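You operate a simulated robot arm through the tools that you are given. There is no shell and no other tool.

The job below is to be done with a simulated robot arm. You get a single attempt, and the scene is never put back.

JOB
Turn the heater off, let it cool and close it up.
Fine: dial off first, then fuel valve shut; once the hot lamp is out shut the flap and exhaust handle; blue air slide to A.
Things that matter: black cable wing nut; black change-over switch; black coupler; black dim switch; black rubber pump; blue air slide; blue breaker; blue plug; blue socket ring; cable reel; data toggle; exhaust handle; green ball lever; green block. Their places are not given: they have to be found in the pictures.

Only the result counts: the job must be done as asked and must still hold three seconds after the hand-in. Knocking over, shifting, dropping, spilling or breaking anything else fails it.

ROBOT AND FRAMES
A 7-joint arm with a two-finger gripper, fixed in place. Base frame: the origin is at the foot of the arm, x ahead of it, y to its left, z up; the work surface is at about z = 1110. Lengths are in mm, angles in rad, forces in N, time in s.
With the tool pointing down near the work surface it reaches from about 460 to 720 mm from the base axis. Its first joint turns from -2.496 to 2.496 rad. Payload 1.47 kg.
The tool frame sits at the grasp point between the pads (the TCP): z along the fingers, y along the line on which they close. The tips reach 16 mm beyond it. Largest opening 87 mm; the body of the gripper starts 55 mm behind the TCP.
Orientation is that of the tool frame in the base frame, as a unit quaternion [x, y, z, w]. With the fingers straight down and closing along the base's y, the tool's x points along the base's -x, its y along +y and its z along -z.

CONTROLS
- The arm moves only by the tool jog_arm. Its argument "commands" is one flat list of numbers, 7 for each row, row after row: the shift along the tool's x, y, z in units of 20 mm (1.0 is 20 mm), then the turn, a rotation vector about the tool's x, y, z in units of 8 degrees (1.0 is 8 degrees), then the closure, from 0 (fully open) to 1 (shut). In form: [dx, dy, dz, rx, ry, rz, claw, dx, dy, dz, rx, ry, rz, claw, ...]. A call has 1 to 20 rows; each row shifts and turns the commanded pose from where the row before left it, along the tool's axes as they then stand. A call with a number of a shift or a turn outside -1 to 1 is refused whole. A row lasts 0.2 s, in which the tool goes at most 50 mm and 0.15 rad; a call with a longer step from one row to the next is refused whole, and so is a gripper value outside its range. Where a pose cannot be reached the arm comes as near as it can. A force on the tool above 40 N (or 10 N above the force at the start of the call, whichever is more), or a blocked arm, ends the call early, and 0.2 s more pass. The fingers move at their own pace (about 45 mm/s each) and stop on an object; they squeeze with about 24 N. The grip force told is the motor's: it shows also when the fingers shut on nothing. Time passes only in rows, and 0.2 s behind the last, so rows that do not move let the fingers close. It gives the time, the measured TCP pose, the force on the tool (base axes), the opening and the grip force at its end, in the units of the frame above (readings bear some noise), with the torque about the TCP (base axes, N m) and any sound that the robot's microphone picked up, and new pictures: "views" is both (left out), scene, wrist or none.
- Cameras (640 x 400 px; columns grow to the right, rows downward): "scene" is fixed at [399.3, -500.6, 1634.5]; the picture's right is [0.92, 0.40, 0.00], its down [0.23, -0.53, -0.82] and it looks along [-0.33, 0.75, -0.57] (base axes); focal length 301 px, centre (320, 200). "wrist" rides on the gripper at [73, 12, -90] in the tool frame; the picture's right is [-0.16, 0.99, 0.00], its down [-0.72, -0.12, -0.68] and it looks along [-0.67, -0.11, 0.73] (tool axes); focal length 247 px, centre (320, 200).
- raise_lower(by): slides the trunk up (or, below 0, down) by that many mm; the arm rides with it, the base frame stays. It gives what a move gives, with no picture.
- locate(camera, pixels): for up to 12 pixels [column, row] of the newest picture of that camera ("zoom" is the newest enlarged one), the place [x, y, z] in the base frame of the surface seen there, good to about 3 mm. No time passes.
- inspect(camera, box): a new picture of the part [left, top, right, bottom] of that camera's present view, enlarged. No time passes.
- finish_job(): hands the job in; it is judged then, once.

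Leave the gripper open and the arm clear of the work at the hand-in unless told otherwise.

The tools are called after "Call:" as a command line: name --argument value ..., lists and objects as JSON in quotes. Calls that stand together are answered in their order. jog_arm: Moves the arm, as the interface text tells. Its arguments: {"type":"object","properties":{"commands":{"type":"array"},"views":{"type":"string","enum":["both","scene","wrist","none"]}},"required":["commands"]} The other tools are called the same way: raise_lower (by) slides the trunk up or down; locate (camera, pixels) gives the place of the surface under pixels of a picture; inspect (camera, box) takes an enlarged picture of a part of a camera's view; finish_job () hands the job in.

At the start:

```text
t: 0.0
eef_pos: [347.4, 487.2, 1432.8]
ee_rot: [0.0, 1.0, 0.0, 0.001]
wrist_force: [0.8, -0.7, 0.6]
moment: [0.0, 0.01, 0.04]
finger_gap: 86.9
finger_force: 0.1
trunk travel left (down, up): [-961.0, 279.0]
```

scene: 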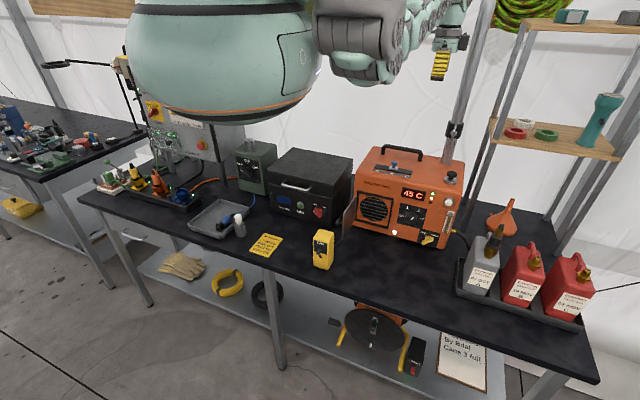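
wrist: 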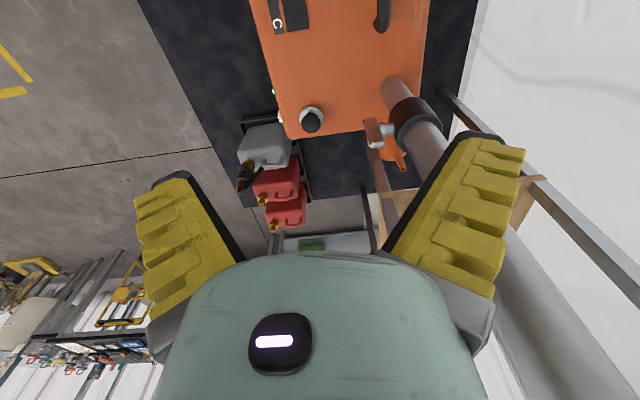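

I see an orange heater around pixel (410,195) in the scene view, with a display "45 C", a dial, and other controls. I'll enlarge that part and the surroundings first.

Call:
inspect --camera "scene" --box '[340, 140, 480, 250]'

Call:
inspect --camera "scene" --box '[220, 130, 380, 280]'

Call:
inspect --camera "wrist" --box '[220, 0, 460, 240]'

```text
3.64 times, centred on (410, 195) of scene
```

zoom: 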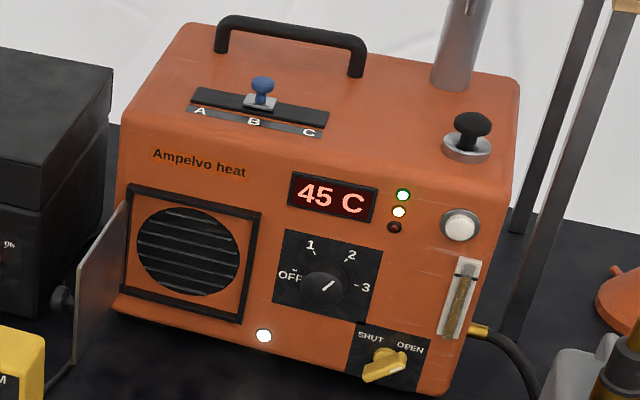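

```text
2.67 times, centred on (300, 205) of scene
```

zoom: 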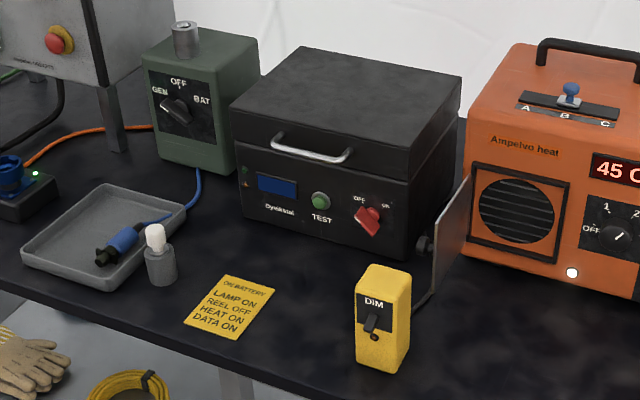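

```text
1.67 times, centred on (340, 120) of wrist
```

zoom: 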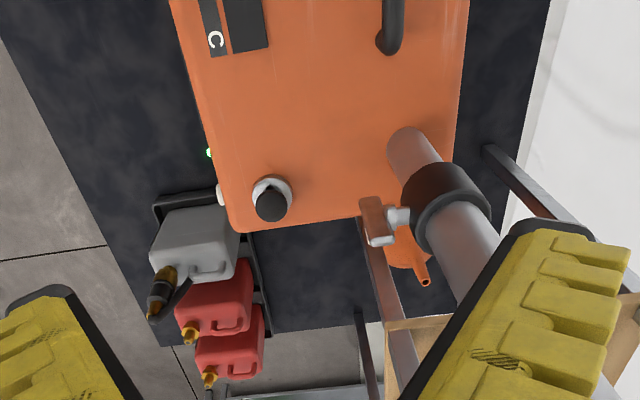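

I'll zoom in closer on the dial, lamps, valve, flap and flue.

Call:
inspect --camera "scene" --box '[395, 180, 470, 250]'

Call:
inspect --camera "scene" --box '[320, 180, 400, 275]'

Call:
inspect --camera "scene" --box '[420, 60, 500, 190]'

Call:
inspect --camera "scene" --box '[80, 120, 240, 230]'

Call:
inspect --camera "scene" --box '[320, 290, 520, 400]'

Call:
locate --camera "scene" --pixels '[[410, 203], [423, 240], [393, 167], [443, 180], [355, 200], [350, 225], [367, 190], [455, 130], [440, 190], [374, 211]]'

```text
5.71 times, centred on (432, 215) of scene
```

zoom: 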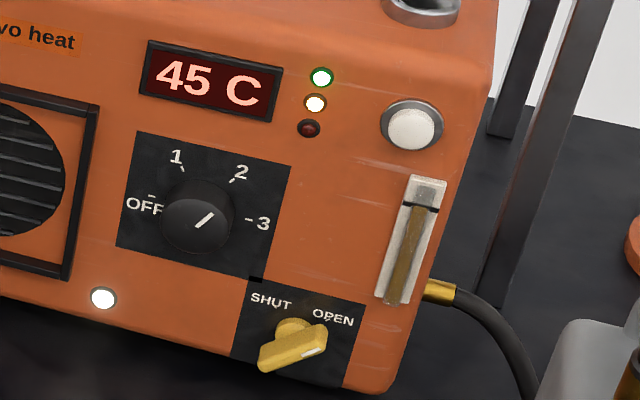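

```text
4.21 times, centred on (360, 228) of scene
```

zoom: 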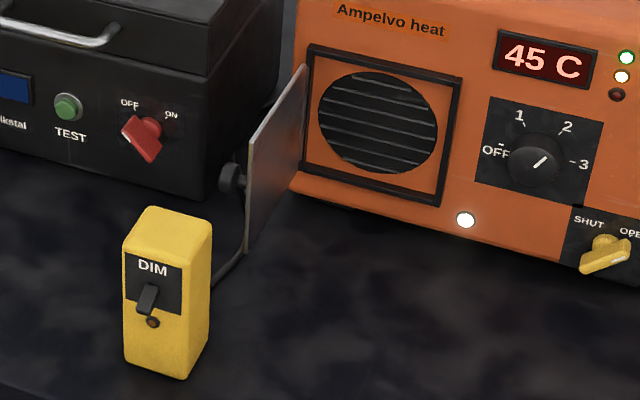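

```text
3.08 times, centred on (460, 125) of scene
```

zoom: 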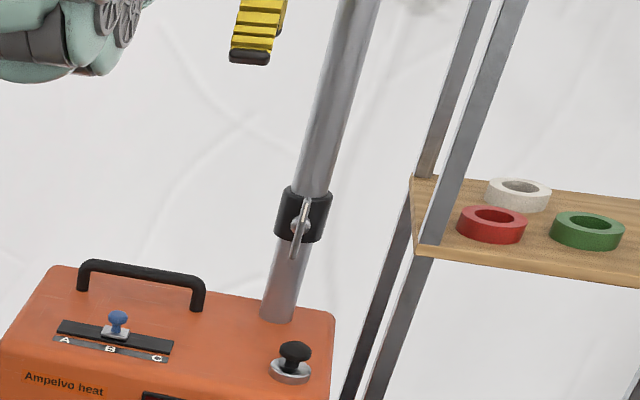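

```text
3.64 times, centred on (160, 175) of scene
```

zoom: 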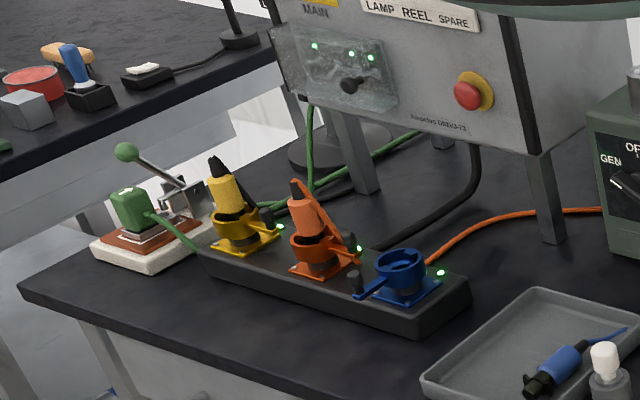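

```text
3.20 times, centred on (420, 345) of scene
```

zoom: 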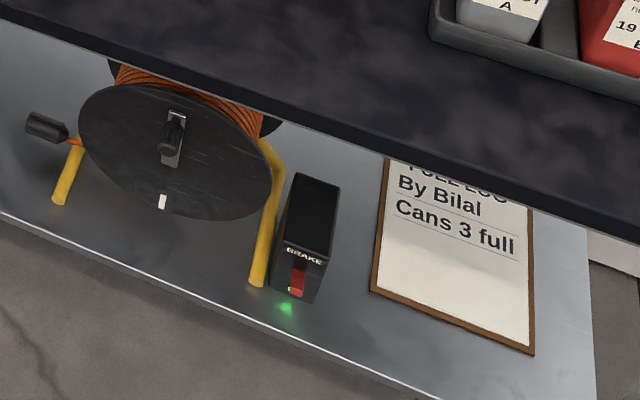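

```text
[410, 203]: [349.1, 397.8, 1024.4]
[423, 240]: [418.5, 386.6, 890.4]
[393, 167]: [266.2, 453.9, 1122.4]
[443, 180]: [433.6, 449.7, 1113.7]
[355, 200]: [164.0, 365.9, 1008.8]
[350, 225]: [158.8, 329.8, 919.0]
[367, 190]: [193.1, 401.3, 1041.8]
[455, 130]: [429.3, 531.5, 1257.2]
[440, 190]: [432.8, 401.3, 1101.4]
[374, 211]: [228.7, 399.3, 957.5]
```

The dial points around "2", the yellow valve lever points to OPEN, the metal flap stands open left of the grille, and the exhaust handle stands along the flue. I'll take exact places from an enlarged view of the front panel.

Call:
inspect --camera "scene" --box '[395, 180, 470, 250]'

```text
5.71 times, centred on (432, 215) of scene
```

zoom: 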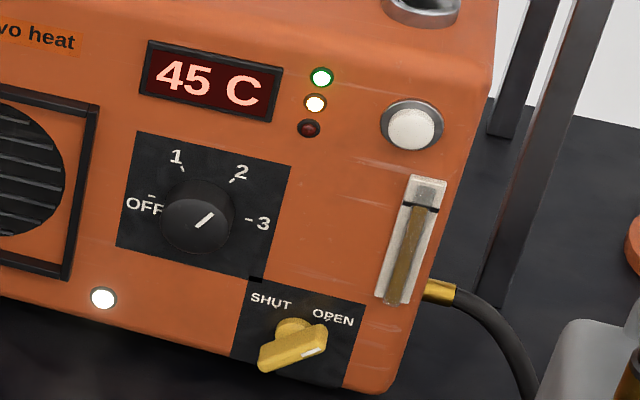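

Call:
locate --camera "zoom" --pixels '[[205, 222], [132, 150], [275, 270], [152, 195], [183, 165], [230, 181], [250, 218], [264, 356], [310, 350], [245, 345], [103, 298], [410, 128]]'

Call:
locate --camera "scene" --pixels '[[300, 262], [330, 285], [400, 265], [388, 163], [378, 167], [412, 173], [442, 133], [441, 140], [447, 128], [449, 205], [353, 224], [346, 233]]'

```text
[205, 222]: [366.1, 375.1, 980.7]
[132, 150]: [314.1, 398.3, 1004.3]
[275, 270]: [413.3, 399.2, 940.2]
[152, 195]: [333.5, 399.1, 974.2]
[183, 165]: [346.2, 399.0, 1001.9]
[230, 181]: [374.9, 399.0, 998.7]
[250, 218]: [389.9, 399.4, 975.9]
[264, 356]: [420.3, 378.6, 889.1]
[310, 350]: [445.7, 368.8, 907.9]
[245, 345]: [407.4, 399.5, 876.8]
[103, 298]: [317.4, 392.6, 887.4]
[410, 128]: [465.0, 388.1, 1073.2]
```

```text
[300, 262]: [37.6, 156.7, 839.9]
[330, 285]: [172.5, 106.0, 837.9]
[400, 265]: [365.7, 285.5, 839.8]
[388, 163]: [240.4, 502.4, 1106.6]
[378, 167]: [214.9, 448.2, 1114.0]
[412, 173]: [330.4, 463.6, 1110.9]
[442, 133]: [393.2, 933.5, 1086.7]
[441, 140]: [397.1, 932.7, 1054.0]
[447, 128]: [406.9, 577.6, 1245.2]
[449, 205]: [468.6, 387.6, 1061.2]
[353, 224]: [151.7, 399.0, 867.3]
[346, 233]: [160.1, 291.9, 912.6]
```

Front face is the plane y≈399, the table at z≈840. Now I'll do the same for the flap, and then for the flue handle.

Call:
inspect --camera "scene" --box '[335, 180, 405, 250]'

```text
5.71 times, centred on (370, 215) of scene
```

zoom: 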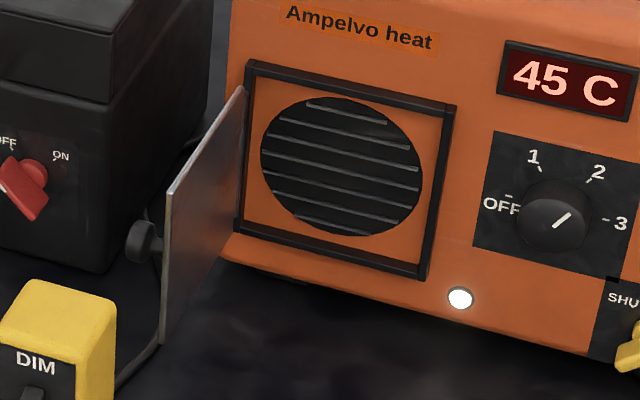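

Call:
locate --camera "zoom" --pixels '[[168, 200], [163, 335], [241, 92], [238, 228], [200, 200], [140, 243], [150, 243], [250, 65], [455, 108], [420, 275], [238, 230], [57, 290]]'

Call:
inspect --camera "scene" --box '[425, 90, 485, 170]'

```text
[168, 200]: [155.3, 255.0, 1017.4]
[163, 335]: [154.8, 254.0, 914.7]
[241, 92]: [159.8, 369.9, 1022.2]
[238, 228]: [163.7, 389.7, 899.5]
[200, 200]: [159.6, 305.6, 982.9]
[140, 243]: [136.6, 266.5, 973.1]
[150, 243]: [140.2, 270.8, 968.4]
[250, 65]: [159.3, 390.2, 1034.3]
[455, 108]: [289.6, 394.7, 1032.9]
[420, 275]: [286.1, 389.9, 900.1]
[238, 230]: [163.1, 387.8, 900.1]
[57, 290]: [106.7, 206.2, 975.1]
```

```text
5.00 times, centred on (455, 130) of scene
```

zoom: 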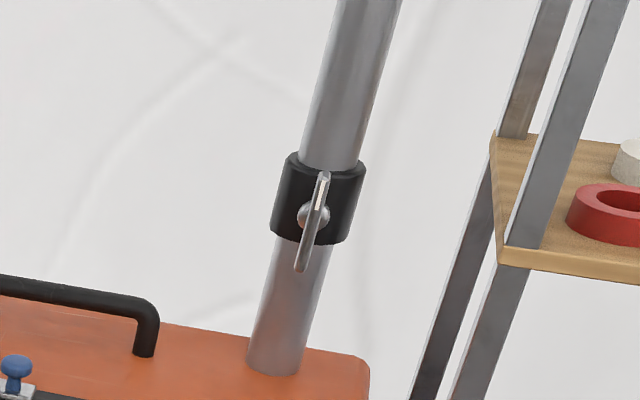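

Call:
locate --camera "zoom" --pixels '[[322, 183], [312, 225], [301, 265], [285, 190], [355, 200], [302, 214], [275, 360], [322, 220], [345, 215], [297, 150], [360, 170], [290, 235]]'

Call:
inspect --camera "scene" --box '[360, 145, 440, 195]'

```text
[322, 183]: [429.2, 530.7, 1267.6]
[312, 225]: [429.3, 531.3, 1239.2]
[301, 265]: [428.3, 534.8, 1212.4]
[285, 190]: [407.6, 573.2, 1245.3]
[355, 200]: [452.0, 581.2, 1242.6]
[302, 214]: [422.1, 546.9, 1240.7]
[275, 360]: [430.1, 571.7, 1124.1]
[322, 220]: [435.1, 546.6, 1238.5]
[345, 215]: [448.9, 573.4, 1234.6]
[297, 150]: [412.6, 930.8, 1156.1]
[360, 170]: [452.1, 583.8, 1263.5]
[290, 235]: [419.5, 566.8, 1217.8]
```

```text
8.00 times, centred on (400, 170) of scene
```

zoom: 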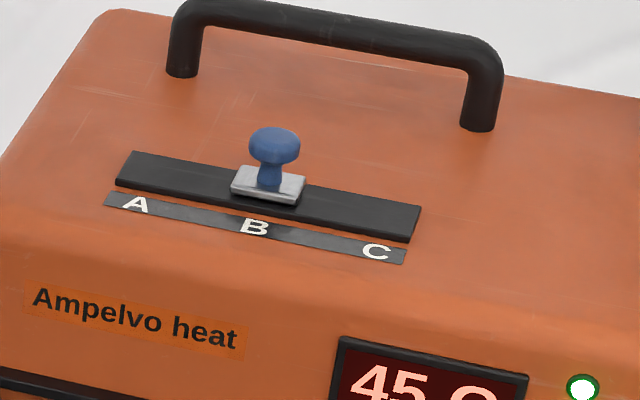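

Call:
locate --camera "zoom" --pixels '[[275, 140], [270, 180], [137, 205], [255, 228], [376, 251], [130, 165], [412, 220], [245, 183], [300, 195], [330, 12], [180, 60], [480, 120]]'

```text
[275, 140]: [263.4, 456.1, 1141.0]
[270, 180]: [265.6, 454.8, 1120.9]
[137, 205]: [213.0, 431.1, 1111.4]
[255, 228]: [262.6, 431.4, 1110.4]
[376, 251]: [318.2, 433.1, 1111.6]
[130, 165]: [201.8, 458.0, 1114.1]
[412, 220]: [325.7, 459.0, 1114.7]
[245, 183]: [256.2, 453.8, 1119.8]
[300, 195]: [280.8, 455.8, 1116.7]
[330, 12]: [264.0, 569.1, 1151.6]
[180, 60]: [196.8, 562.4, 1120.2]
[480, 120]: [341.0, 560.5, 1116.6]
```

The key places so far:
- **Dial:** axis about (361, 399, 974)
- **Valve:** about (432, 375, 893)
- **Flap:** hinge at x≈160, y≈390, free edge at y≈255
- **Exhaust handle:** about (429, 531, 1240), standing vertical
- **Blue slide:** about (264, 457, 1140), with A at x≈213

Next I back the tool off toward -y and turn it to point along +y, facing the heater's front.

Call:
jog_arm --commands '[0, -1, 0, 0, 0, 0, 0, 0, -1, 0, 0, 0, 0, 0, 0, -1, 0, 0, 0, 0, 0, 0, -1, 0, 0, 0, 0, 0, 0, -1, 0, 0, 0, 0, 0, 0, -1, 0, 0, 0, 0, 0, 0, -1, 0, 0, 0, 0, 0, 0, -1, 0, 0, 0, 0, 0, 0, 0, 0, -0.9375, 0, 0, 0, 0, 0, 0, -0.9375, 0, 0, 0, 0, 0, 0, -0.9375, 0, 0, 0, 0, 0, 0, -0.9375, 0, 0, 0]'

Call:
locate --camera "scene" --pixels '[[322, 232], [325, 265], [300, 152], [350, 158], [310, 180], [255, 145], [450, 172], [240, 218]]'

```text
t: 0.9
eef_pos: [439.6, 383.5, 1430.5]
ee_rot: [0.112, 0.994, -0.003, 0.002]
wrist_force: [-0.3, -0.7, 0.0]
moment: [0.03, 0.02, 0.03]
finger_gap: 86.8
finger_force: 0.0
trunk travel left (down, up): [-961.0, 279.0]
stopped in row 4: the arm was blocked; the commanded pose is now the measured one
```

scene: 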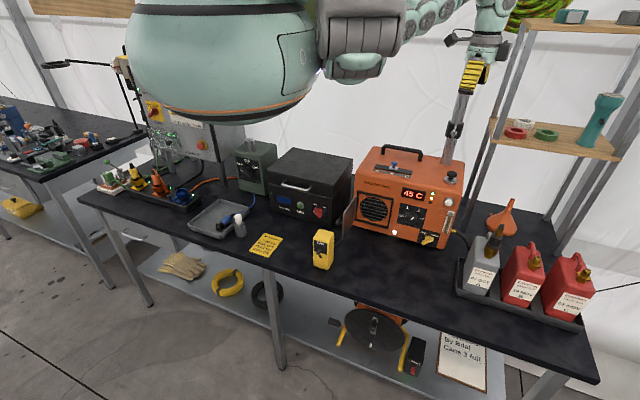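
wrist: 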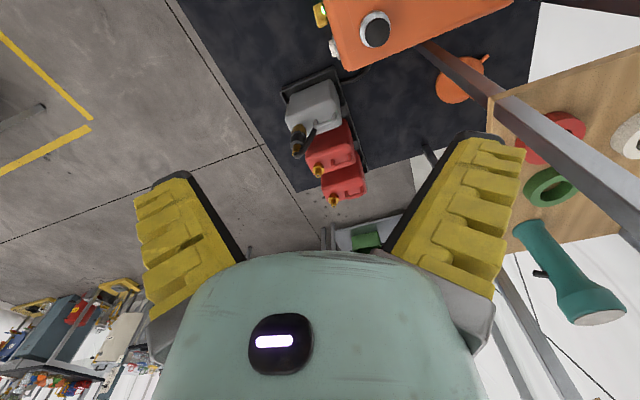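

```text
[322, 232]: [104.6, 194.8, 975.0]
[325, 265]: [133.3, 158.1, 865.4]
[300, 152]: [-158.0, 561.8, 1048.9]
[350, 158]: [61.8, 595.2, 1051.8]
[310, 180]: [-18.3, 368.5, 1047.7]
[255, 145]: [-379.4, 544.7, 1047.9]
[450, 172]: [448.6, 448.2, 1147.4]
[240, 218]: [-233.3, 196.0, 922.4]
```

The move was blocked in row 4, and the arm swung about its first joint instead. It is likely folded too high here. I'll go down 80 mm first to give the elbow room (z≈1350, well above the heater top at 1110 and the pump at 1147).

Call:
jog_arm --commands '[0, 0, 1, 0, 0, 0, 0, 0, 0, 1, 0, 0, 0, 0, 0, 0, 1, 0, 0, 0, 0, 0, 0, 1, 0, 0, 0, 0]'

```text
t: 1.9
eef_pos: [446.7, 380.9, 1391.4]
ee_rot: [0.119, 0.993, -0.005, 0.003]
wrist_force: [-0.1, -0.2, 0.7]
moment: [-0.01, 0.0, -0.01]
finger_gap: 87.1
finger_force: 0.1
out of reach, approached as far as the arm can: row 2, 3, 4
trunk travel left (down, up): [-961.0, 279.0]
```

scene: 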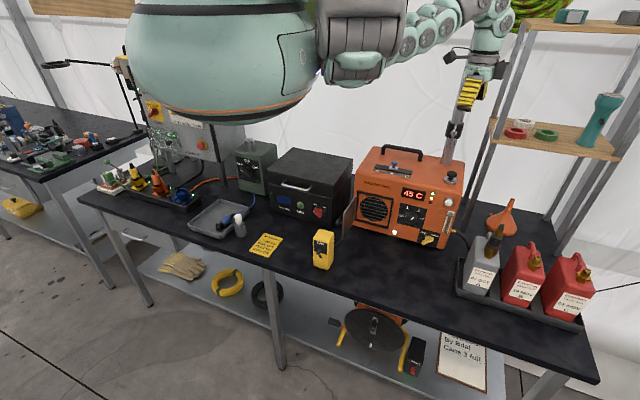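
wrist: 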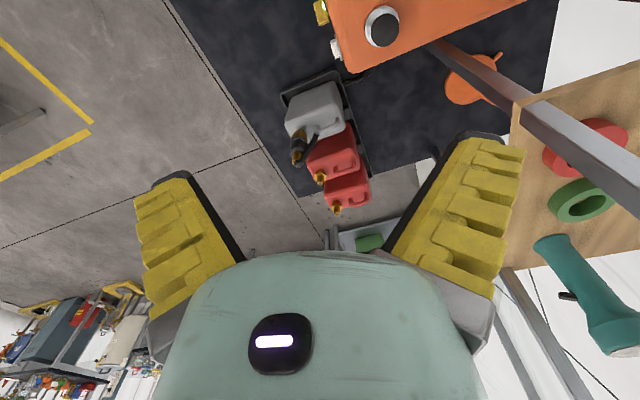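

Going down here is "out of reach", so the trunk sits too high for this work. Before lowering it I measure how low the robot's body hangs and what lies beneath it.

Call:
locate --camera "scene" --pixels '[[220, 120], [150, 100], [290, 100], [310, 60], [135, 60], [355, 80], [355, 40], [225, 60], [400, 45], [268, 262], [240, 262], [200, 235]]'

Call:
inspect --camera "scene" --box '[120, 0, 560, 160]'

```text
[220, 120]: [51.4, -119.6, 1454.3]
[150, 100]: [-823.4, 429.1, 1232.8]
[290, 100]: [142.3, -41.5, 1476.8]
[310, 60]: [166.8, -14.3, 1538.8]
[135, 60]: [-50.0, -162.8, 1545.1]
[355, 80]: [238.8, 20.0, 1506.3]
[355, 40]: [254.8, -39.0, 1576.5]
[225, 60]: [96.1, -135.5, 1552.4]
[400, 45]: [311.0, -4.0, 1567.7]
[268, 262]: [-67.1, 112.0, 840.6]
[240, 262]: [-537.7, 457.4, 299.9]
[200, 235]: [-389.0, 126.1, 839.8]
```

```text
1.45 times, centred on (340, 80) of scene
```

zoom: 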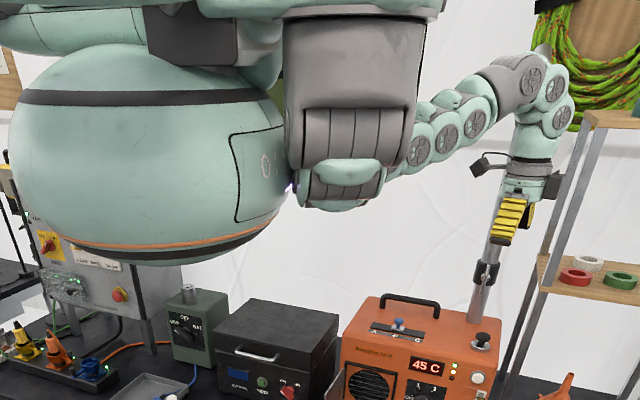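

The body bottom is at z≈1440, and below it only the yellow DIM box rises, to z≈975. Lowering the trunk is fine once the hand is off the heater. I first swing the arm about its base (−y, +x side), and check where the fuel cans stand.

Call:
locate --camera "scene" --pixels '[[480, 240], [483, 262], [525, 252], [536, 250], [572, 260], [580, 258], [500, 215], [585, 320], [458, 285], [497, 240], [560, 310], [600, 370]]'

Call:
jog_arm --commands '[-0.8, -0.6, 0, 0, 0, 0.244, 0, -0.8, -0.6, 0, 0, 0, 0.244, 0, -0.8, -0.6, 0, 0, 0, 0.244, 0, -0.8, -0.6, 0, 0, 0, 0.244, 0, -0.8, -0.6, 0, 0, 0, 0.244, 0, -0.8, -0.6, 0, 0, 0, 0.244, 0, -0.8, -0.6, 0, 0, 0, 0.244, 0, -0.8, -0.6, 0, 0, 0, 0.244, 0, -0.8, -0.6, 0, 0, 0, 0.244, 0, -0.8, -0.6, 0, 0, 0, 0.244, 0, -0.8, -0.6, 0, 0, 0, 0.244, 0, -0.8, -0.6, 0, 0, 0, 0.244, 0, -0.8, -0.6, 0, 0, 0, 0.244, 0, -0.8, -0.6, 0, 0, 0, 0.244, 0]'

```text
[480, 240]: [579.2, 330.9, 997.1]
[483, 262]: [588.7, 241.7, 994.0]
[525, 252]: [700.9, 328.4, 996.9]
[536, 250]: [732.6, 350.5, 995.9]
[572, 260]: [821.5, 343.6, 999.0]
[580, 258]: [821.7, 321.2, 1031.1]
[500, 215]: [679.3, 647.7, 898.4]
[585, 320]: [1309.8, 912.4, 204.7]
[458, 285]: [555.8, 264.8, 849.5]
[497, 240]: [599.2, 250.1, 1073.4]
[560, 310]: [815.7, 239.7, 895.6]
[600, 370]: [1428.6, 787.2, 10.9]
```

```text
t: 4.9
eef_pos: [567.8, 292.5, 1407.3]
ee_rot: [0.274, 0.962, -0.006, 0.003]
wrist_force: [0.0, 0.4, -0.6]
moment: [-0.04, 0.02, 0.01]
finger_gap: 87.0
finger_force: 0.0
out of reach, approached as far as the arm can: row 1, 2, 3, 8, 9, 10, 11
trunk travel left (down, up): [-961.0, 279.0]
```

scene: 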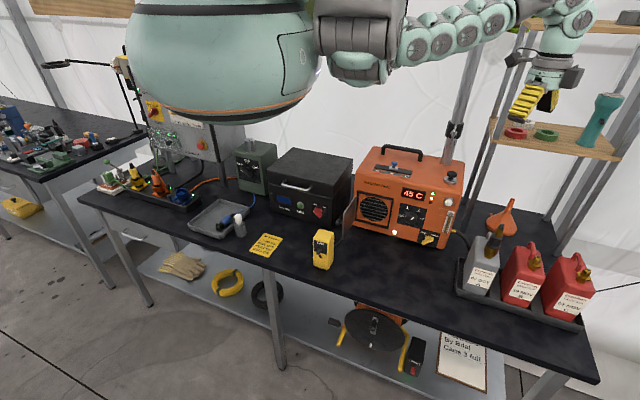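
wrist: 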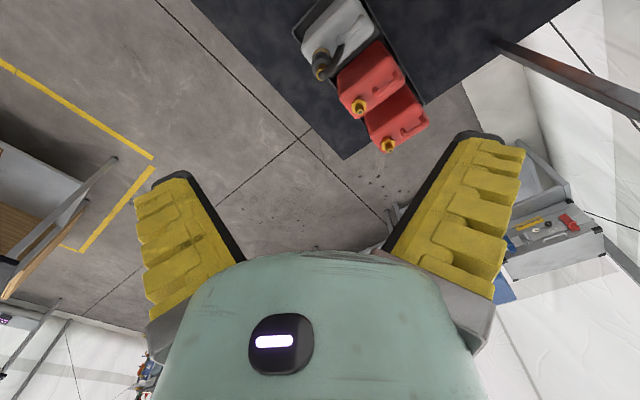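

The hand is at (568, 293, 1407) now, still above and clear of the cans (spout top ≈1075). I lower the trunk by 200 mm.

Call:
raise_lower --by -200

```text
t: 7.1
eef_pos: [567.4, 293.1, 1206.2]
ee_rot: [0.273, 0.962, -0.005, 0.003]
wrist_force: [-0.8, 0.0, -0.2]
moment: [0.02, 0.01, 0.0]
finger_gap: 87.2
finger_force: 0.0
trunk travel left (down, up): [-761.0, 479.0]
```

Now I shift the hand toward −y, out in front of the heater (target about (500, 130, 1206)).

Call:
jog_arm --commands '[-0.16, -0.97, 0, 0, 0, 0, 0, -0.16, -0.97, 0, 0, 0, 0, 0, -0.16, -0.97, 0, 0, 0, 0, 0, -0.16, -0.97, 0, 0, 0, 0, 0, -0.16, -0.97, 0, 0, 0, 0, 0, -0.16, -0.97, 0, 0, 0, 0, 0, -0.16, -0.97, 0, 0, 0, 0, 0, -0.16, -0.97, 0, 0, 0, 0, 0, -0.16, -0.97, 0, 0, 0, 0, 0]' --views "scene"

```text
t: 9.1
eef_pos: [598.5, 225.4, 1233.5]
ee_rot: [0.272, 0.962, -0.006, 0.002]
wrist_force: [0.0, -0.6, 0.3]
moment: [-0.02, 0.02, 0.02]
finger_gap: 86.9
finger_force: 0.1
out of reach, approached as far as the arm can: row 1, 2, 3, 4, 5, 6, 7, 8, 9
trunk travel left (down, up): [-761.0, 479.0]
```

scene: 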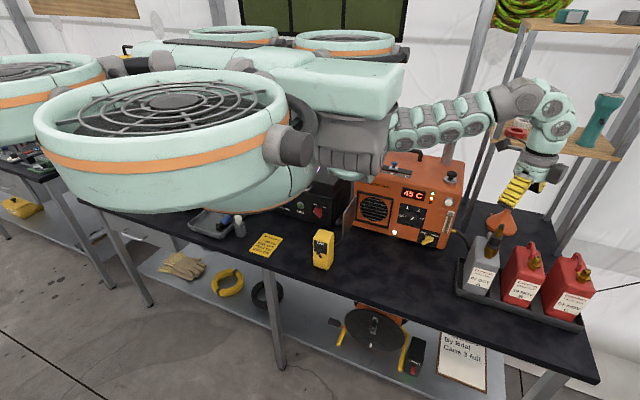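

Now I see that the "trunk" is a flying body with four ducted fans, so I must know its extent before lowering any further. I measure it.

Call:
locate --camera "scene" --pixels '[[40, 130], [170, 200], [285, 110], [170, 75], [60, 70], [235, 35], [345, 40], [395, 50], [300, 90], [405, 125], [485, 110], [545, 110]]'

Call:
inspect --camera "scene" --box '[0, 0, 420, 240]'

Call:
inspect --camera "scene" --box '[300, 40, 600, 240]'

```text
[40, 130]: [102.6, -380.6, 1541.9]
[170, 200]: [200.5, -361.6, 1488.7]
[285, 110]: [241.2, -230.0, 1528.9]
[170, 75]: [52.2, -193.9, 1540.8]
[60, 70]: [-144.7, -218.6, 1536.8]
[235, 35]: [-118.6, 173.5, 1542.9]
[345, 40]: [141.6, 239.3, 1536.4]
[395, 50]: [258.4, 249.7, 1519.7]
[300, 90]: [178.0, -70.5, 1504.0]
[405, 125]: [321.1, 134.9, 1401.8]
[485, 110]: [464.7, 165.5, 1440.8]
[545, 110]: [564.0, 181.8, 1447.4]
```

```text
1.52 times, centred on (210, 120) of scene
```

zoom: 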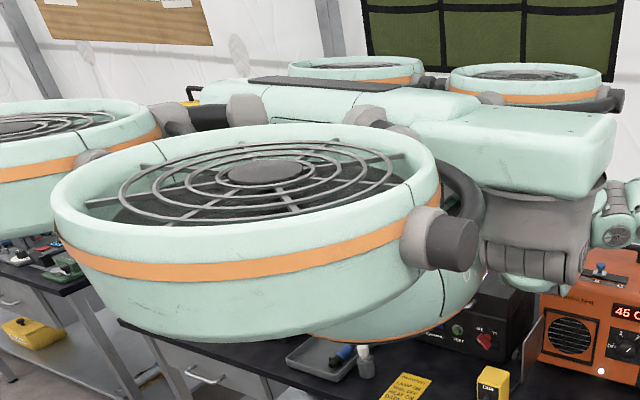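

```text
2.00 times, centred on (450, 140) of scene
```

zoom: 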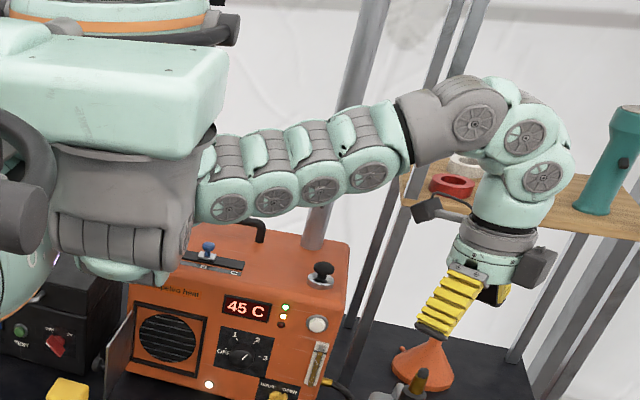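

The hand hung up at (598, 225, 1233) with its orientation kept; the arm looks nearly stretched out sideways from a shoulder at about z≈1390. I'll test whether tilting the tool toward +y (negative turn about tool x) frees it.

Call:
jog_arm --commands '[0, 0, 0, 0, 0, -1, 0, 0, 0, 0, 0, 0, -1, 0, 0, 0, 0, 0, 0, -1, 0]' --views "none"

```text
t: 9.9
eef_pos: [598.7, 225.6, 1232.0]
ee_rot: [0.067, 0.998, -0.006, 0.0]
wrist_force: [0.5, -0.1, -0.4]
moment: [0.02, 0.04, -0.04]
finger_gap: 87.1
finger_force: 0.0
trunk travel left (down, up): [-761.0, 479.0]
```

Yaw turns freely, and the commanded pose restarts from the measured one. Now I test going down and inward.

Call:
jog_arm --commands '[0, 0, 1, 0, 0, 0, 0, 0, 0, 1, 0, 0, 0, 0]' --views "none"

Call:
jog_arm --commands '[1, 0, 0, 0, 0, 0, 0, 1, 0, 0, 0, 0, 0, 0]' --views "none"

Call:
jog_arm --commands '[0, -1, 0, 0, 0, 0, 0, 0, -1, 0, 0, 0, 0, 0]' --views "none"

```text
t: 10.5
eef_pos: [599.4, 225.6, 1234.2]
ee_rot: [0.067, 0.998, -0.006, 0.0]
wrist_force: [-0.3, 1.4, 0.2]
moment: [0.0, 0.01, 0.01]
finger_gap: 86.8
finger_force: 0.0
out of reach, approached as far as the arm can: row 1, 2
trunk travel left (down, up): [-761.0, 479.0]
```

```text
t: 11.1
eef_pos: [590.7, 236.7, 1231.8]
ee_rot: [0.066, 0.998, -0.007, 0.001]
wrist_force: [-0.6, -0.6, -0.2]
moment: [0.01, -0.01, 0.0]
finger_gap: 87.1
finger_force: 0.1
out of reach, approached as far as the arm can: row 1, 2
trunk travel left (down, up): [-761.0, 479.0]
```

```text
t: 11.7
eef_pos: [598.1, 225.1, 1233.3]
ee_rot: [0.067, 0.998, -0.006, 0.001]
wrist_force: [-0.7, 0.8, -0.5]
moment: [0.01, -0.01, 0.01]
finger_gap: 87.3
finger_force: 0.0
out of reach, approached as far as the arm can: row 1, 2
trunk travel left (down, up): [-761.0, 479.0]
```

At this spot neither down nor inward works. I test turning the tool instead: tilting toward +y.

Call:
jog_arm --commands '[0, 0, 0, -1, 0, 0, 0, 0, 0, 0, -1, 0, 0, 0, 0, 0, 0, -1, 0, 0, 0, 0, 0, 0, -1, 0, 0, 0]' --views "none"

Call:
jog_arm --commands '[0, 0, 1, 0, 0, 0, 0, 0, 0, 1, 0, 0, 0, 0]' --views "both"

```text
t: 12.7
eef_pos: [599.3, 224.5, 1233.5]
ee_rot: [0.068, 0.998, -0.007, 0.001]
wrist_force: [-0.2, 0.0, 0.2]
moment: [-0.01, 0.03, -0.01]
finger_gap: 87.1
finger_force: 0.0
out of reach, approached as far as the arm can: row 1, 2, 3, 4
trunk travel left (down, up): [-761.0, 479.0]
```

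```text
t: 13.3
eef_pos: [598.7, 224.5, 1233.7]
ee_rot: [0.067, 0.998, -0.006, 0.001]
wrist_force: [-0.4, 0.0, 0.3]
moment: [0.02, 0.02, 0.03]
finger_gap: 86.8
finger_force: 0.0
out of reach, approached as far as the arm can: row 1, 2
trunk travel left (down, up): [-761.0, 479.0]
```

scene: 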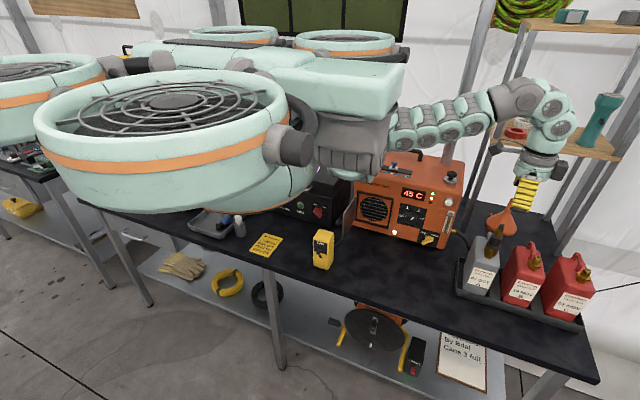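
wrist: 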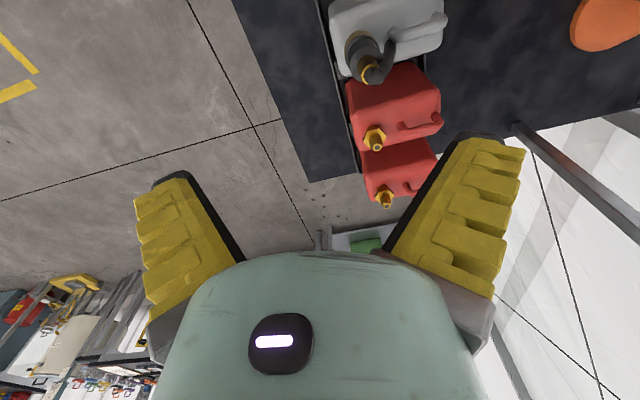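

Stuck there as well. I test the other directions: up, outward, and the other tilts.

Call:
jog_arm --commands '[0, 0, -1, 0, 0, 0, 0, 0, 0, -1, 0, 0, 0, 0]' --views "none"

Call:
jog_arm --commands '[0, 0, 0, -1, 0, 0, 0, 0, 0, 0, -1, 0, 0, 0]' --views "none"

Call:
jog_arm --commands '[0, 0, 0, 0, -1, 0, 0, 0, 0, 0, 0, -1, 0, 0]' --views "none"

Call:
jog_arm --commands '[0, 0, 0, 0, 1, 0, 0, 0, 0, 0, 0, 1, 0, 0]' --views "none"

```text
t: 13.9
eef_pos: [609.0, 230.9, 1237.9]
ee_rot: [0.067, 0.998, -0.006, 0.002]
wrist_force: [0.7, 0.1, -0.1]
moment: [0.0, 0.01, -0.02]
finger_gap: 87.0
finger_force: 0.0
out of reach, approached as far as the arm can: row 1, 2
trunk travel left (down, up): [-761.0, 479.0]
```

```text
t: 14.5
eef_pos: [619.4, 250.6, 1246.1]
ee_rot: [0.068, 0.993, 0.099, 0.008]
wrist_force: [0.9, 0.3, -0.3]
moment: [0.0, -0.03, 0.01]
finger_gap: 86.9
finger_force: 0.1
out of reach, approached as far as the arm can: row 1, 2
trunk travel left (down, up): [-761.0, 479.0]
```

```text
t: 15.1
eef_pos: [623.1, 274.8, 1230.1]
ee_rot: [0.092, 0.99, 0.102, 0.045]
wrist_force: [-0.4, -0.4, -0.4]
moment: [0.0, 0.01, -0.02]
finger_gap: 87.1
finger_force: 0.1
out of reach, approached as far as the arm can: row 1, 2
trunk travel left (down, up): [-761.0, 479.0]
```

```text
t: 15.7
eef_pos: [623.2, 276.0, 1231.2]
ee_rot: [0.075, 0.986, 0.112, -0.093]
wrist_force: [-0.8, 0.5, 0.7]
moment: [-0.01, -0.01, 0.01]
finger_gap: 87.1
finger_force: 0.1
trunk travel left (down, up): [-761.0, 479.0]
```

The arm behaves as if a joint sits at a limit. I need the arm's geometry, so I enlarge it and locate its joints.

Call:
inspect --camera "scene" --box '[300, 50, 600, 240]'

```text
2.11 times, centred on (450, 145) of scene
```

zoom: 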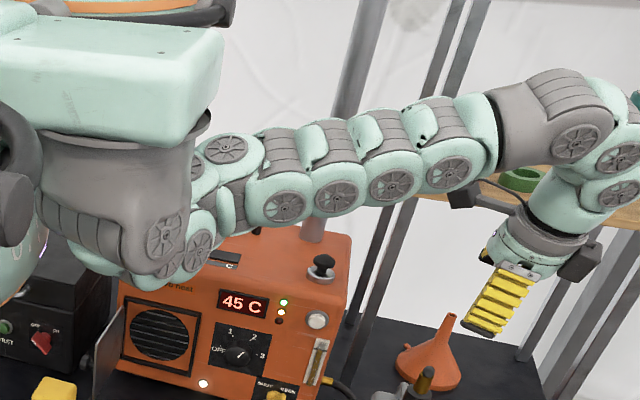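

Call:
locate --camera "zoom" --pixels '[[165, 235], [195, 255], [225, 150], [285, 205], [335, 197], [390, 183], [447, 170], [575, 140], [620, 155], [612, 195], [515, 250], [120, 180]]'

```text
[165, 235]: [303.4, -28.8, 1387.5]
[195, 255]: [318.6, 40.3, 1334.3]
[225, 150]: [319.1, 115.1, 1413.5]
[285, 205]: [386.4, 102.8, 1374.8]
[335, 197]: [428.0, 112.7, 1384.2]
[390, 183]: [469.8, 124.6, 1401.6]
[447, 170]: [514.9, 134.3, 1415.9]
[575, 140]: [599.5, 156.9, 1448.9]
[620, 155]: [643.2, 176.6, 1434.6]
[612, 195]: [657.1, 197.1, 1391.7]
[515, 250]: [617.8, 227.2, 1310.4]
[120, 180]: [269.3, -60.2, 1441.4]
```

I swing the arm further clockwise about its base to open space in front of the table's edge, where I can test it safely.

Call:
jog_arm --commands '[-0.51, -0.81, -0.28, -0.042, -0.043, 0.2, 0, -0.51, -0.81, -0.28, -0.042, -0.043, 0.2, 0, -0.51, -0.81, -0.28, -0.042, -0.043, 0.2, 0, -0.51, -0.81, -0.28, -0.042, -0.043, 0.2, 0, -0.51, -0.81, -0.28, -0.042, -0.043, 0.2, 0, -0.51, -0.81, -0.28, -0.042, -0.043, 0.2, 0, -0.51, -0.81, -0.28, -0.042, -0.043, 0.2, 0, -0.51, -0.81, -0.28, -0.042, -0.043, 0.2, 0, -0.51, -0.81, -0.28, -0.042, -0.043, 0.2, 0, -0.51, -0.81, -0.28, -0.042, -0.043, 0.2, 0, -0.51, -0.81, -0.28, -0.042, -0.043, 0.2, 0, -0.51, -0.81, -0.28, -0.042, -0.043, 0.2, 0]' --views "scene"

```text
t: 18.3
eef_pos: [692.4, 47.3, 1222.0]
ee_rot: [0.246, 0.958, 0.129, -0.072]
wrist_force: [-0.5, -0.5, 1.2]
moment: [0.0, -0.01, -0.03]
finger_gap: 86.7
finger_force: 0.1
out of reach, approached as far as the arm can: row 5, 7, 10
trunk travel left (down, up): [-761.0, 479.0]
```

scene: 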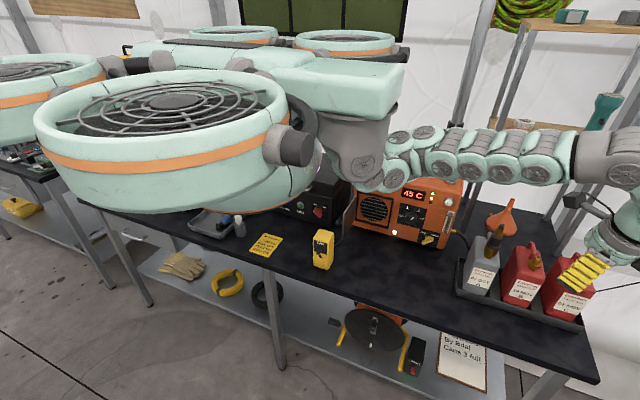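

Call:
jog_arm --commands '[0.869, -0.49, 0.075, 0, 0, 0, 0, 0.869, -0.49, 0.075, 0, 0, 0, 0, 0.869, -0.49, 0.075, 0, 0, 0, 0]' --views "none"

Call:
jog_arm --commands '[-0.2, -0.21, 0.95, 0, 0, 0, 0, -0.2, -0.21, 0.95, 0, 0, 0, 0]' --views "none"

Call:
inspect --camera "scene" --box '[300, 90, 640, 290]'

```text
t: 19.1
eef_pos: [665.1, 49.0, 1204.4]
ee_rot: [0.247, 0.958, 0.129, -0.073]
wrist_force: [-0.7, -0.4, 0.4]
moment: [0.0, 0.0, -0.02]
finger_gap: 86.9
finger_force: 0.0
out of reach, approached as far as the arm can: row 1, 2, 3
trunk travel left (down, up): [-761.0, 479.0]
```

```text
t: 19.7
eef_pos: [670.0, 55.8, 1178.8]
ee_rot: [0.244, 0.959, 0.128, -0.075]
wrist_force: [0.2, -0.4, 0.6]
moment: [0.02, 0.0, 0.0]
finger_gap: 86.9
finger_force: 0.2
out of reach, approached as far as the arm can: row 1, 2
trunk travel left (down, up): [-761.0, 479.0]
```

```text
1.88 times, centred on (470, 190) of scene
```

zoom: 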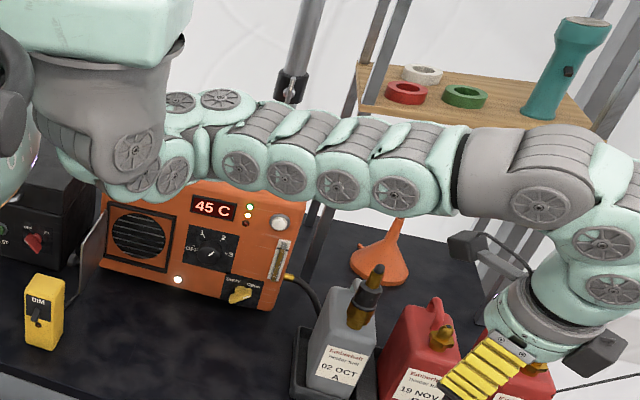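

Here "down" partly works (z fell to 1179). I keep going down to learn how the arm behaves.

Call:
jog_arm --commands '[-0.2, -0.21, 0.95, 0, 0, 0, 0, -0.2, -0.21, 0.95, 0, 0, 0, 0, -0.2, -0.21, 0.95, 0, 0, 0, 0, -0.2, -0.21, 0.95, 0, 0, 0, 0, -0.2, -0.21, 0.95, 0, 0, 0, 0]' --views "scene"

Call:
inspect --camera "scene" --box '[300, 90, 640, 290]'

```text
t: 20.9
eef_pos: [673.0, 66.0, 1081.1]
ee_rot: [0.247, 0.958, 0.129, -0.072]
wrist_force: [0.4, -0.6, 0.0]
moment: [0.02, 0.04, 0.02]
finger_gap: 86.9
finger_force: 0.1
out of reach, approached as far as the arm can: row 1
trunk travel left (down, up): [-761.0, 479.0]
```

scene: 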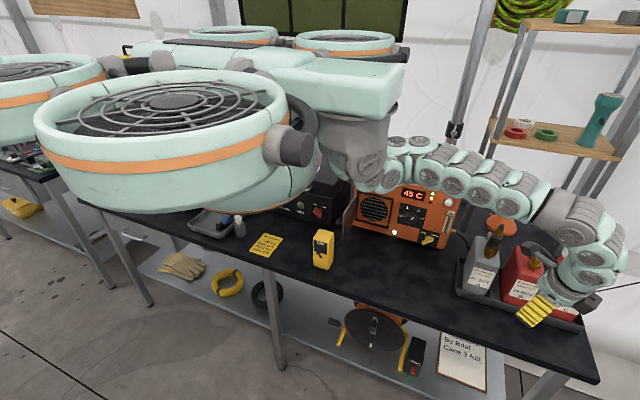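

```text
1.88 times, centred on (470, 190) of scene
```

zoom: 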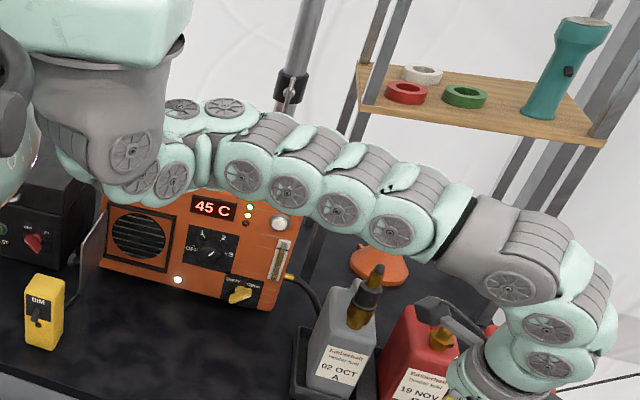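

At z≈1081 the arm is free again, so it likes to work well below the body. Now I test moving inward (−x) at this height.

Call:
jog_arm --commands '[0.869, -0.49, 0.075, 0, 0, 0, 0, 0.869, -0.49, 0.075, 0, 0, 0, 0, 0.869, -0.49, 0.075, 0, 0, 0, 0, 0.869, -0.49, 0.075, 0, 0, 0, 0, 0.869, -0.49, 0.075, 0, 0, 0, 0, 0.869, -0.49, 0.075, 0, 0, 0, 0]' --views "scene"

```text
t: 22.3
eef_pos: [657.8, 67.3, 1064.4]
ee_rot: [0.248, 0.958, 0.128, -0.073]
wrist_force: [0.1, 0.7, -0.4]
moment: [0.01, 0.0, 0.0]
finger_gap: 87.1
finger_force: 0.0
out of reach, approached as far as the arm can: row 1, 2, 3, 4, 5, 6
trunk travel left (down, up): [-761.0, 479.0]
```

scene: 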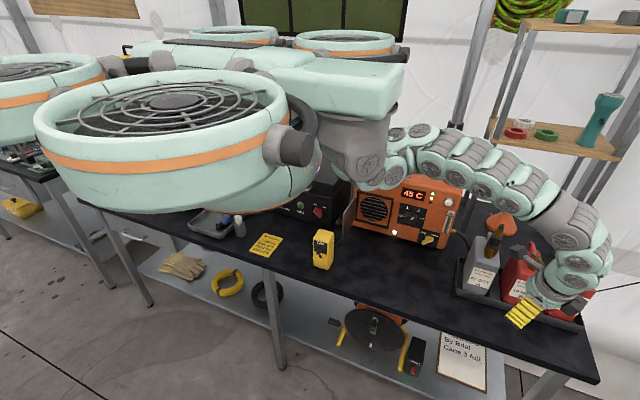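

The inner limit moves inward as the hand goes lower relative to the body. So I go down another 100 mm (to z≈960; the table at 840 starts at y≈100) and then inward.

Call:
jog_arm --commands '[-0.2, -0.21, 0.95, 0, 0, 0, 0, -0.2, -0.21, 0.95, 0, 0, 0, 0, -0.2, -0.21, 0.95, 0, 0, 0, 0, -0.2, -0.21, 0.95, 0, 0, 0, 0, 0.869, -0.49, 0.075, 0, 0, 0, 0, 0.869, -0.49, 0.075, 0, 0, 0, 0, 0.869, -0.49, 0.075, 0, 0, 0, 0, 0.869, -0.49, 0.075, 0, 0, 0, 0, 0.869, -0.49, 0.075, 0, 0, 0, 0]' --views "scene"

```text
t: 24.3
eef_pos: [603.6, 67.0, 980.4]
ee_rot: [0.247, 0.958, 0.128, -0.073]
wrist_force: [0.1, -0.2, -0.6]
moment: [0.0, -0.01, -0.04]
finger_gap: 87.1
finger_force: 0.0
out of reach, approached as far as the arm can: row 7, 8, 9
trunk travel left (down, up): [-761.0, 479.0]
```

scene: 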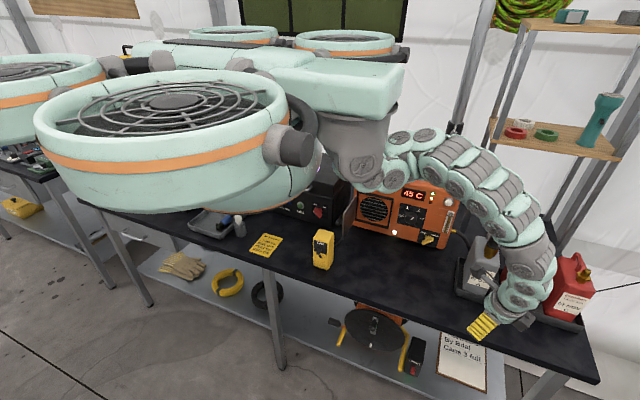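

The picture fits: the arm wants to hang. At (604, 67, 980) it's in free air in front of the table. I now undo the yaw and tilt the tool so that it points along +y.

Call:
jog_arm --commands '[0, 0, 0, 0, 0, -0.9, 0, 0, 0, 0, 0, 0, -0.9, 0, 0, 0, 0, 0, 0, -0.9, 0, 0, 0, 0, 0, 0, -0.9, 0, 0, 0, 0, -1, 0, 0, 0, 0, 0, 0, -1, 0, 0, 0, 0, 0, 0, -1, 0, 0, 0, 0, 0, 0, -1, 0, 0, 0]' --views "scene"

```text
t: 26.1
eef_pos: [602.6, 67.7, 978.1]
ee_rot: [0.011, 0.911, 0.41, -0.037]
wrist_force: [-0.5, 0.4, 0.1]
moment: [0.01, 0.04, 0.0]
finger_gap: 86.8
finger_force: 0.1
trunk travel left (down, up): [-761.0, 479.0]
```

scene: 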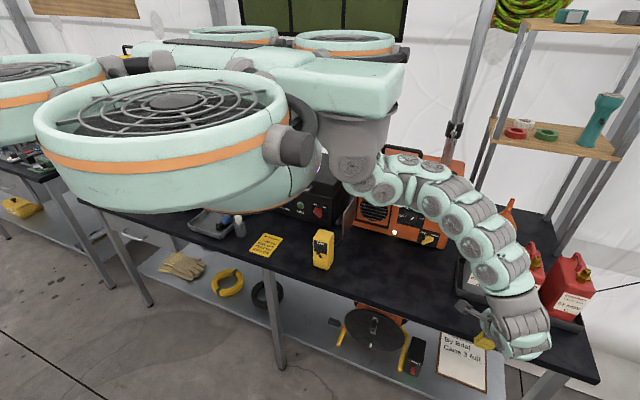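

It works: the tool now points about 48° below horizontal toward +y. I continue the tilt to horizontal.

Call:
jog_arm --commands '[0, 0, 0, -1, 0, 0, 0, 0, 0, 0, -1, 0, 0, 0, 0, 0, 0, -1, 0, 0, 0, 0, 0, 0, -1, 0, 0, 0, 0, 0, 0, -1, 0, 0, 0]' --views "both"

```text
t: 27.3
eef_pos: [592.2, 87.8, 1012.9]
ee_rot: [0.032, 0.72, 0.693, -0.027]
wrist_force: [2.6, -0.6, 3.8]
moment: [-0.24, 0.01, 0.19]
finger_gap: 87.0
finger_force: 0.0
out of reach, approached as far as the arm can: row 4, 5
trunk travel left (down, up): [-761.0, 479.0]
```

scene: 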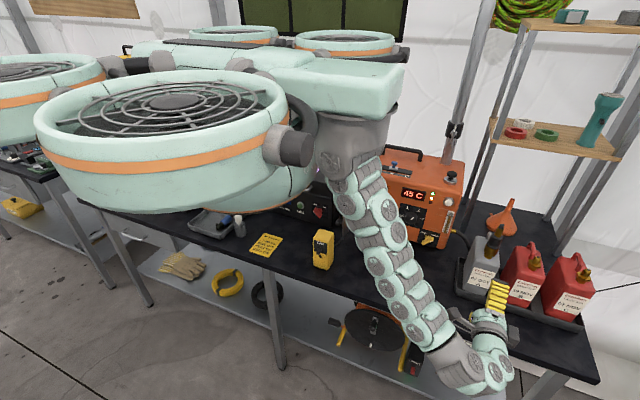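
wrist: 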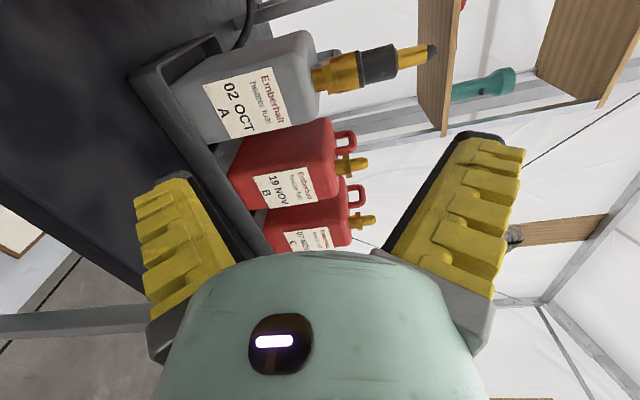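

The tool now points along +y at (592, 88, 1013). I move toward the dial: −x by 220 and +y by about 100, staying in open space in front of the panel.

Call:
jog_arm --commands '[1, 0, 0.4, 0, 0, 0, 0, 1, 0, 0.4, 0, 0, 0, 0, 1, 0, 0.4, 0, 0, 0, 0, 1, 0, 0.4, 0, 0, 0, 0, 1, 0, 0.4, 0, 0, 0, 0, 1, 0, 0.4, 0, 0, 0, 0, 1, 0, 0.4, 0, 0, 0, 0, 1, 0, 0.4, 0, 0, 0, 0, 1, 0, 0.4, 0, 0, 0, 0, 1, 0, 0.4, 0, 0, 0, 0]' --views "both"

```text
t: 29.5
eef_pos: [392.9, 165.3, 1025.8]
ee_rot: [0.022, 0.717, 0.697, -0.029]
wrist_force: [1.9, -0.8, 0.3]
moment: [0.02, 0.02, -0.01]
finger_gap: 86.9
finger_force: 0.0
trunk travel left (down, up): [-761.0, 479.0]
```

scene: 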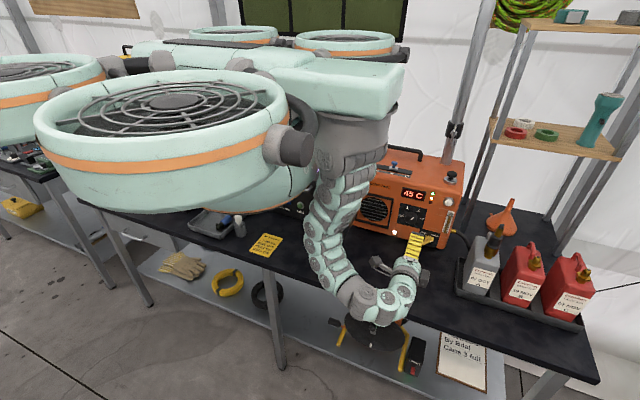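
wrist: 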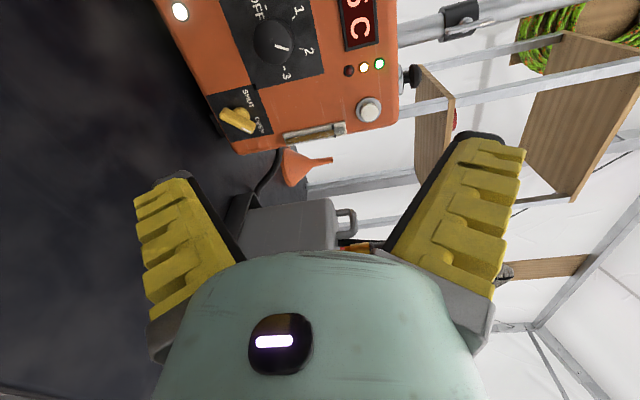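

This works: the hand is at (393, 165, 1026) facing the panel. I look at the panel through the wrist camera and check the clearance of the arm to the DIM box.

Call:
inspect --camera "wrist" --box '[160, 0, 420, 165]'

Call:
locate --camera "scene" --pixels '[[312, 230], [310, 248], [320, 268], [335, 285], [345, 260], [360, 300], [325, 195], [355, 160], [400, 280]]'

Call:
locate --camera "wrist" --pixels '[[276, 42], [238, 122], [180, 12], [370, 110], [350, 70], [365, 67], [378, 64], [283, 47], [248, 128], [225, 112]]'

```text
2.42 times, centred on (290, 82) of wrist
```

zoom: 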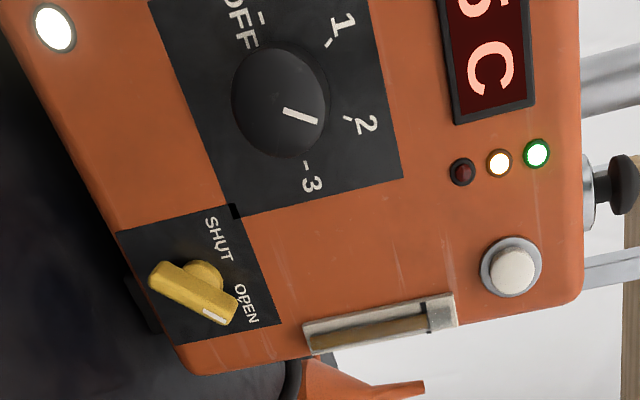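

```text
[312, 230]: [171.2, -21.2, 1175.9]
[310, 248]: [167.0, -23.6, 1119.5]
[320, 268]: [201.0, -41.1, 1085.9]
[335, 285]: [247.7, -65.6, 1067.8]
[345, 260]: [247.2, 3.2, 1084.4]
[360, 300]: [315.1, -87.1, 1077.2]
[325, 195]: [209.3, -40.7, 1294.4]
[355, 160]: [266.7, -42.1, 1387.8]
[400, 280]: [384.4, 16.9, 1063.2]
```

```text
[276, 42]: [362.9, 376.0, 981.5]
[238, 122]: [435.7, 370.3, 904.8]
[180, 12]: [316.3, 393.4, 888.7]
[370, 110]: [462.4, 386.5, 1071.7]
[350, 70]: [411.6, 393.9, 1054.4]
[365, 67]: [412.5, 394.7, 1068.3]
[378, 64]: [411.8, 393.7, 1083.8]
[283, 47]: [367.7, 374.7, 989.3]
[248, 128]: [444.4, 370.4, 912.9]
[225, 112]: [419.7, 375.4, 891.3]
```

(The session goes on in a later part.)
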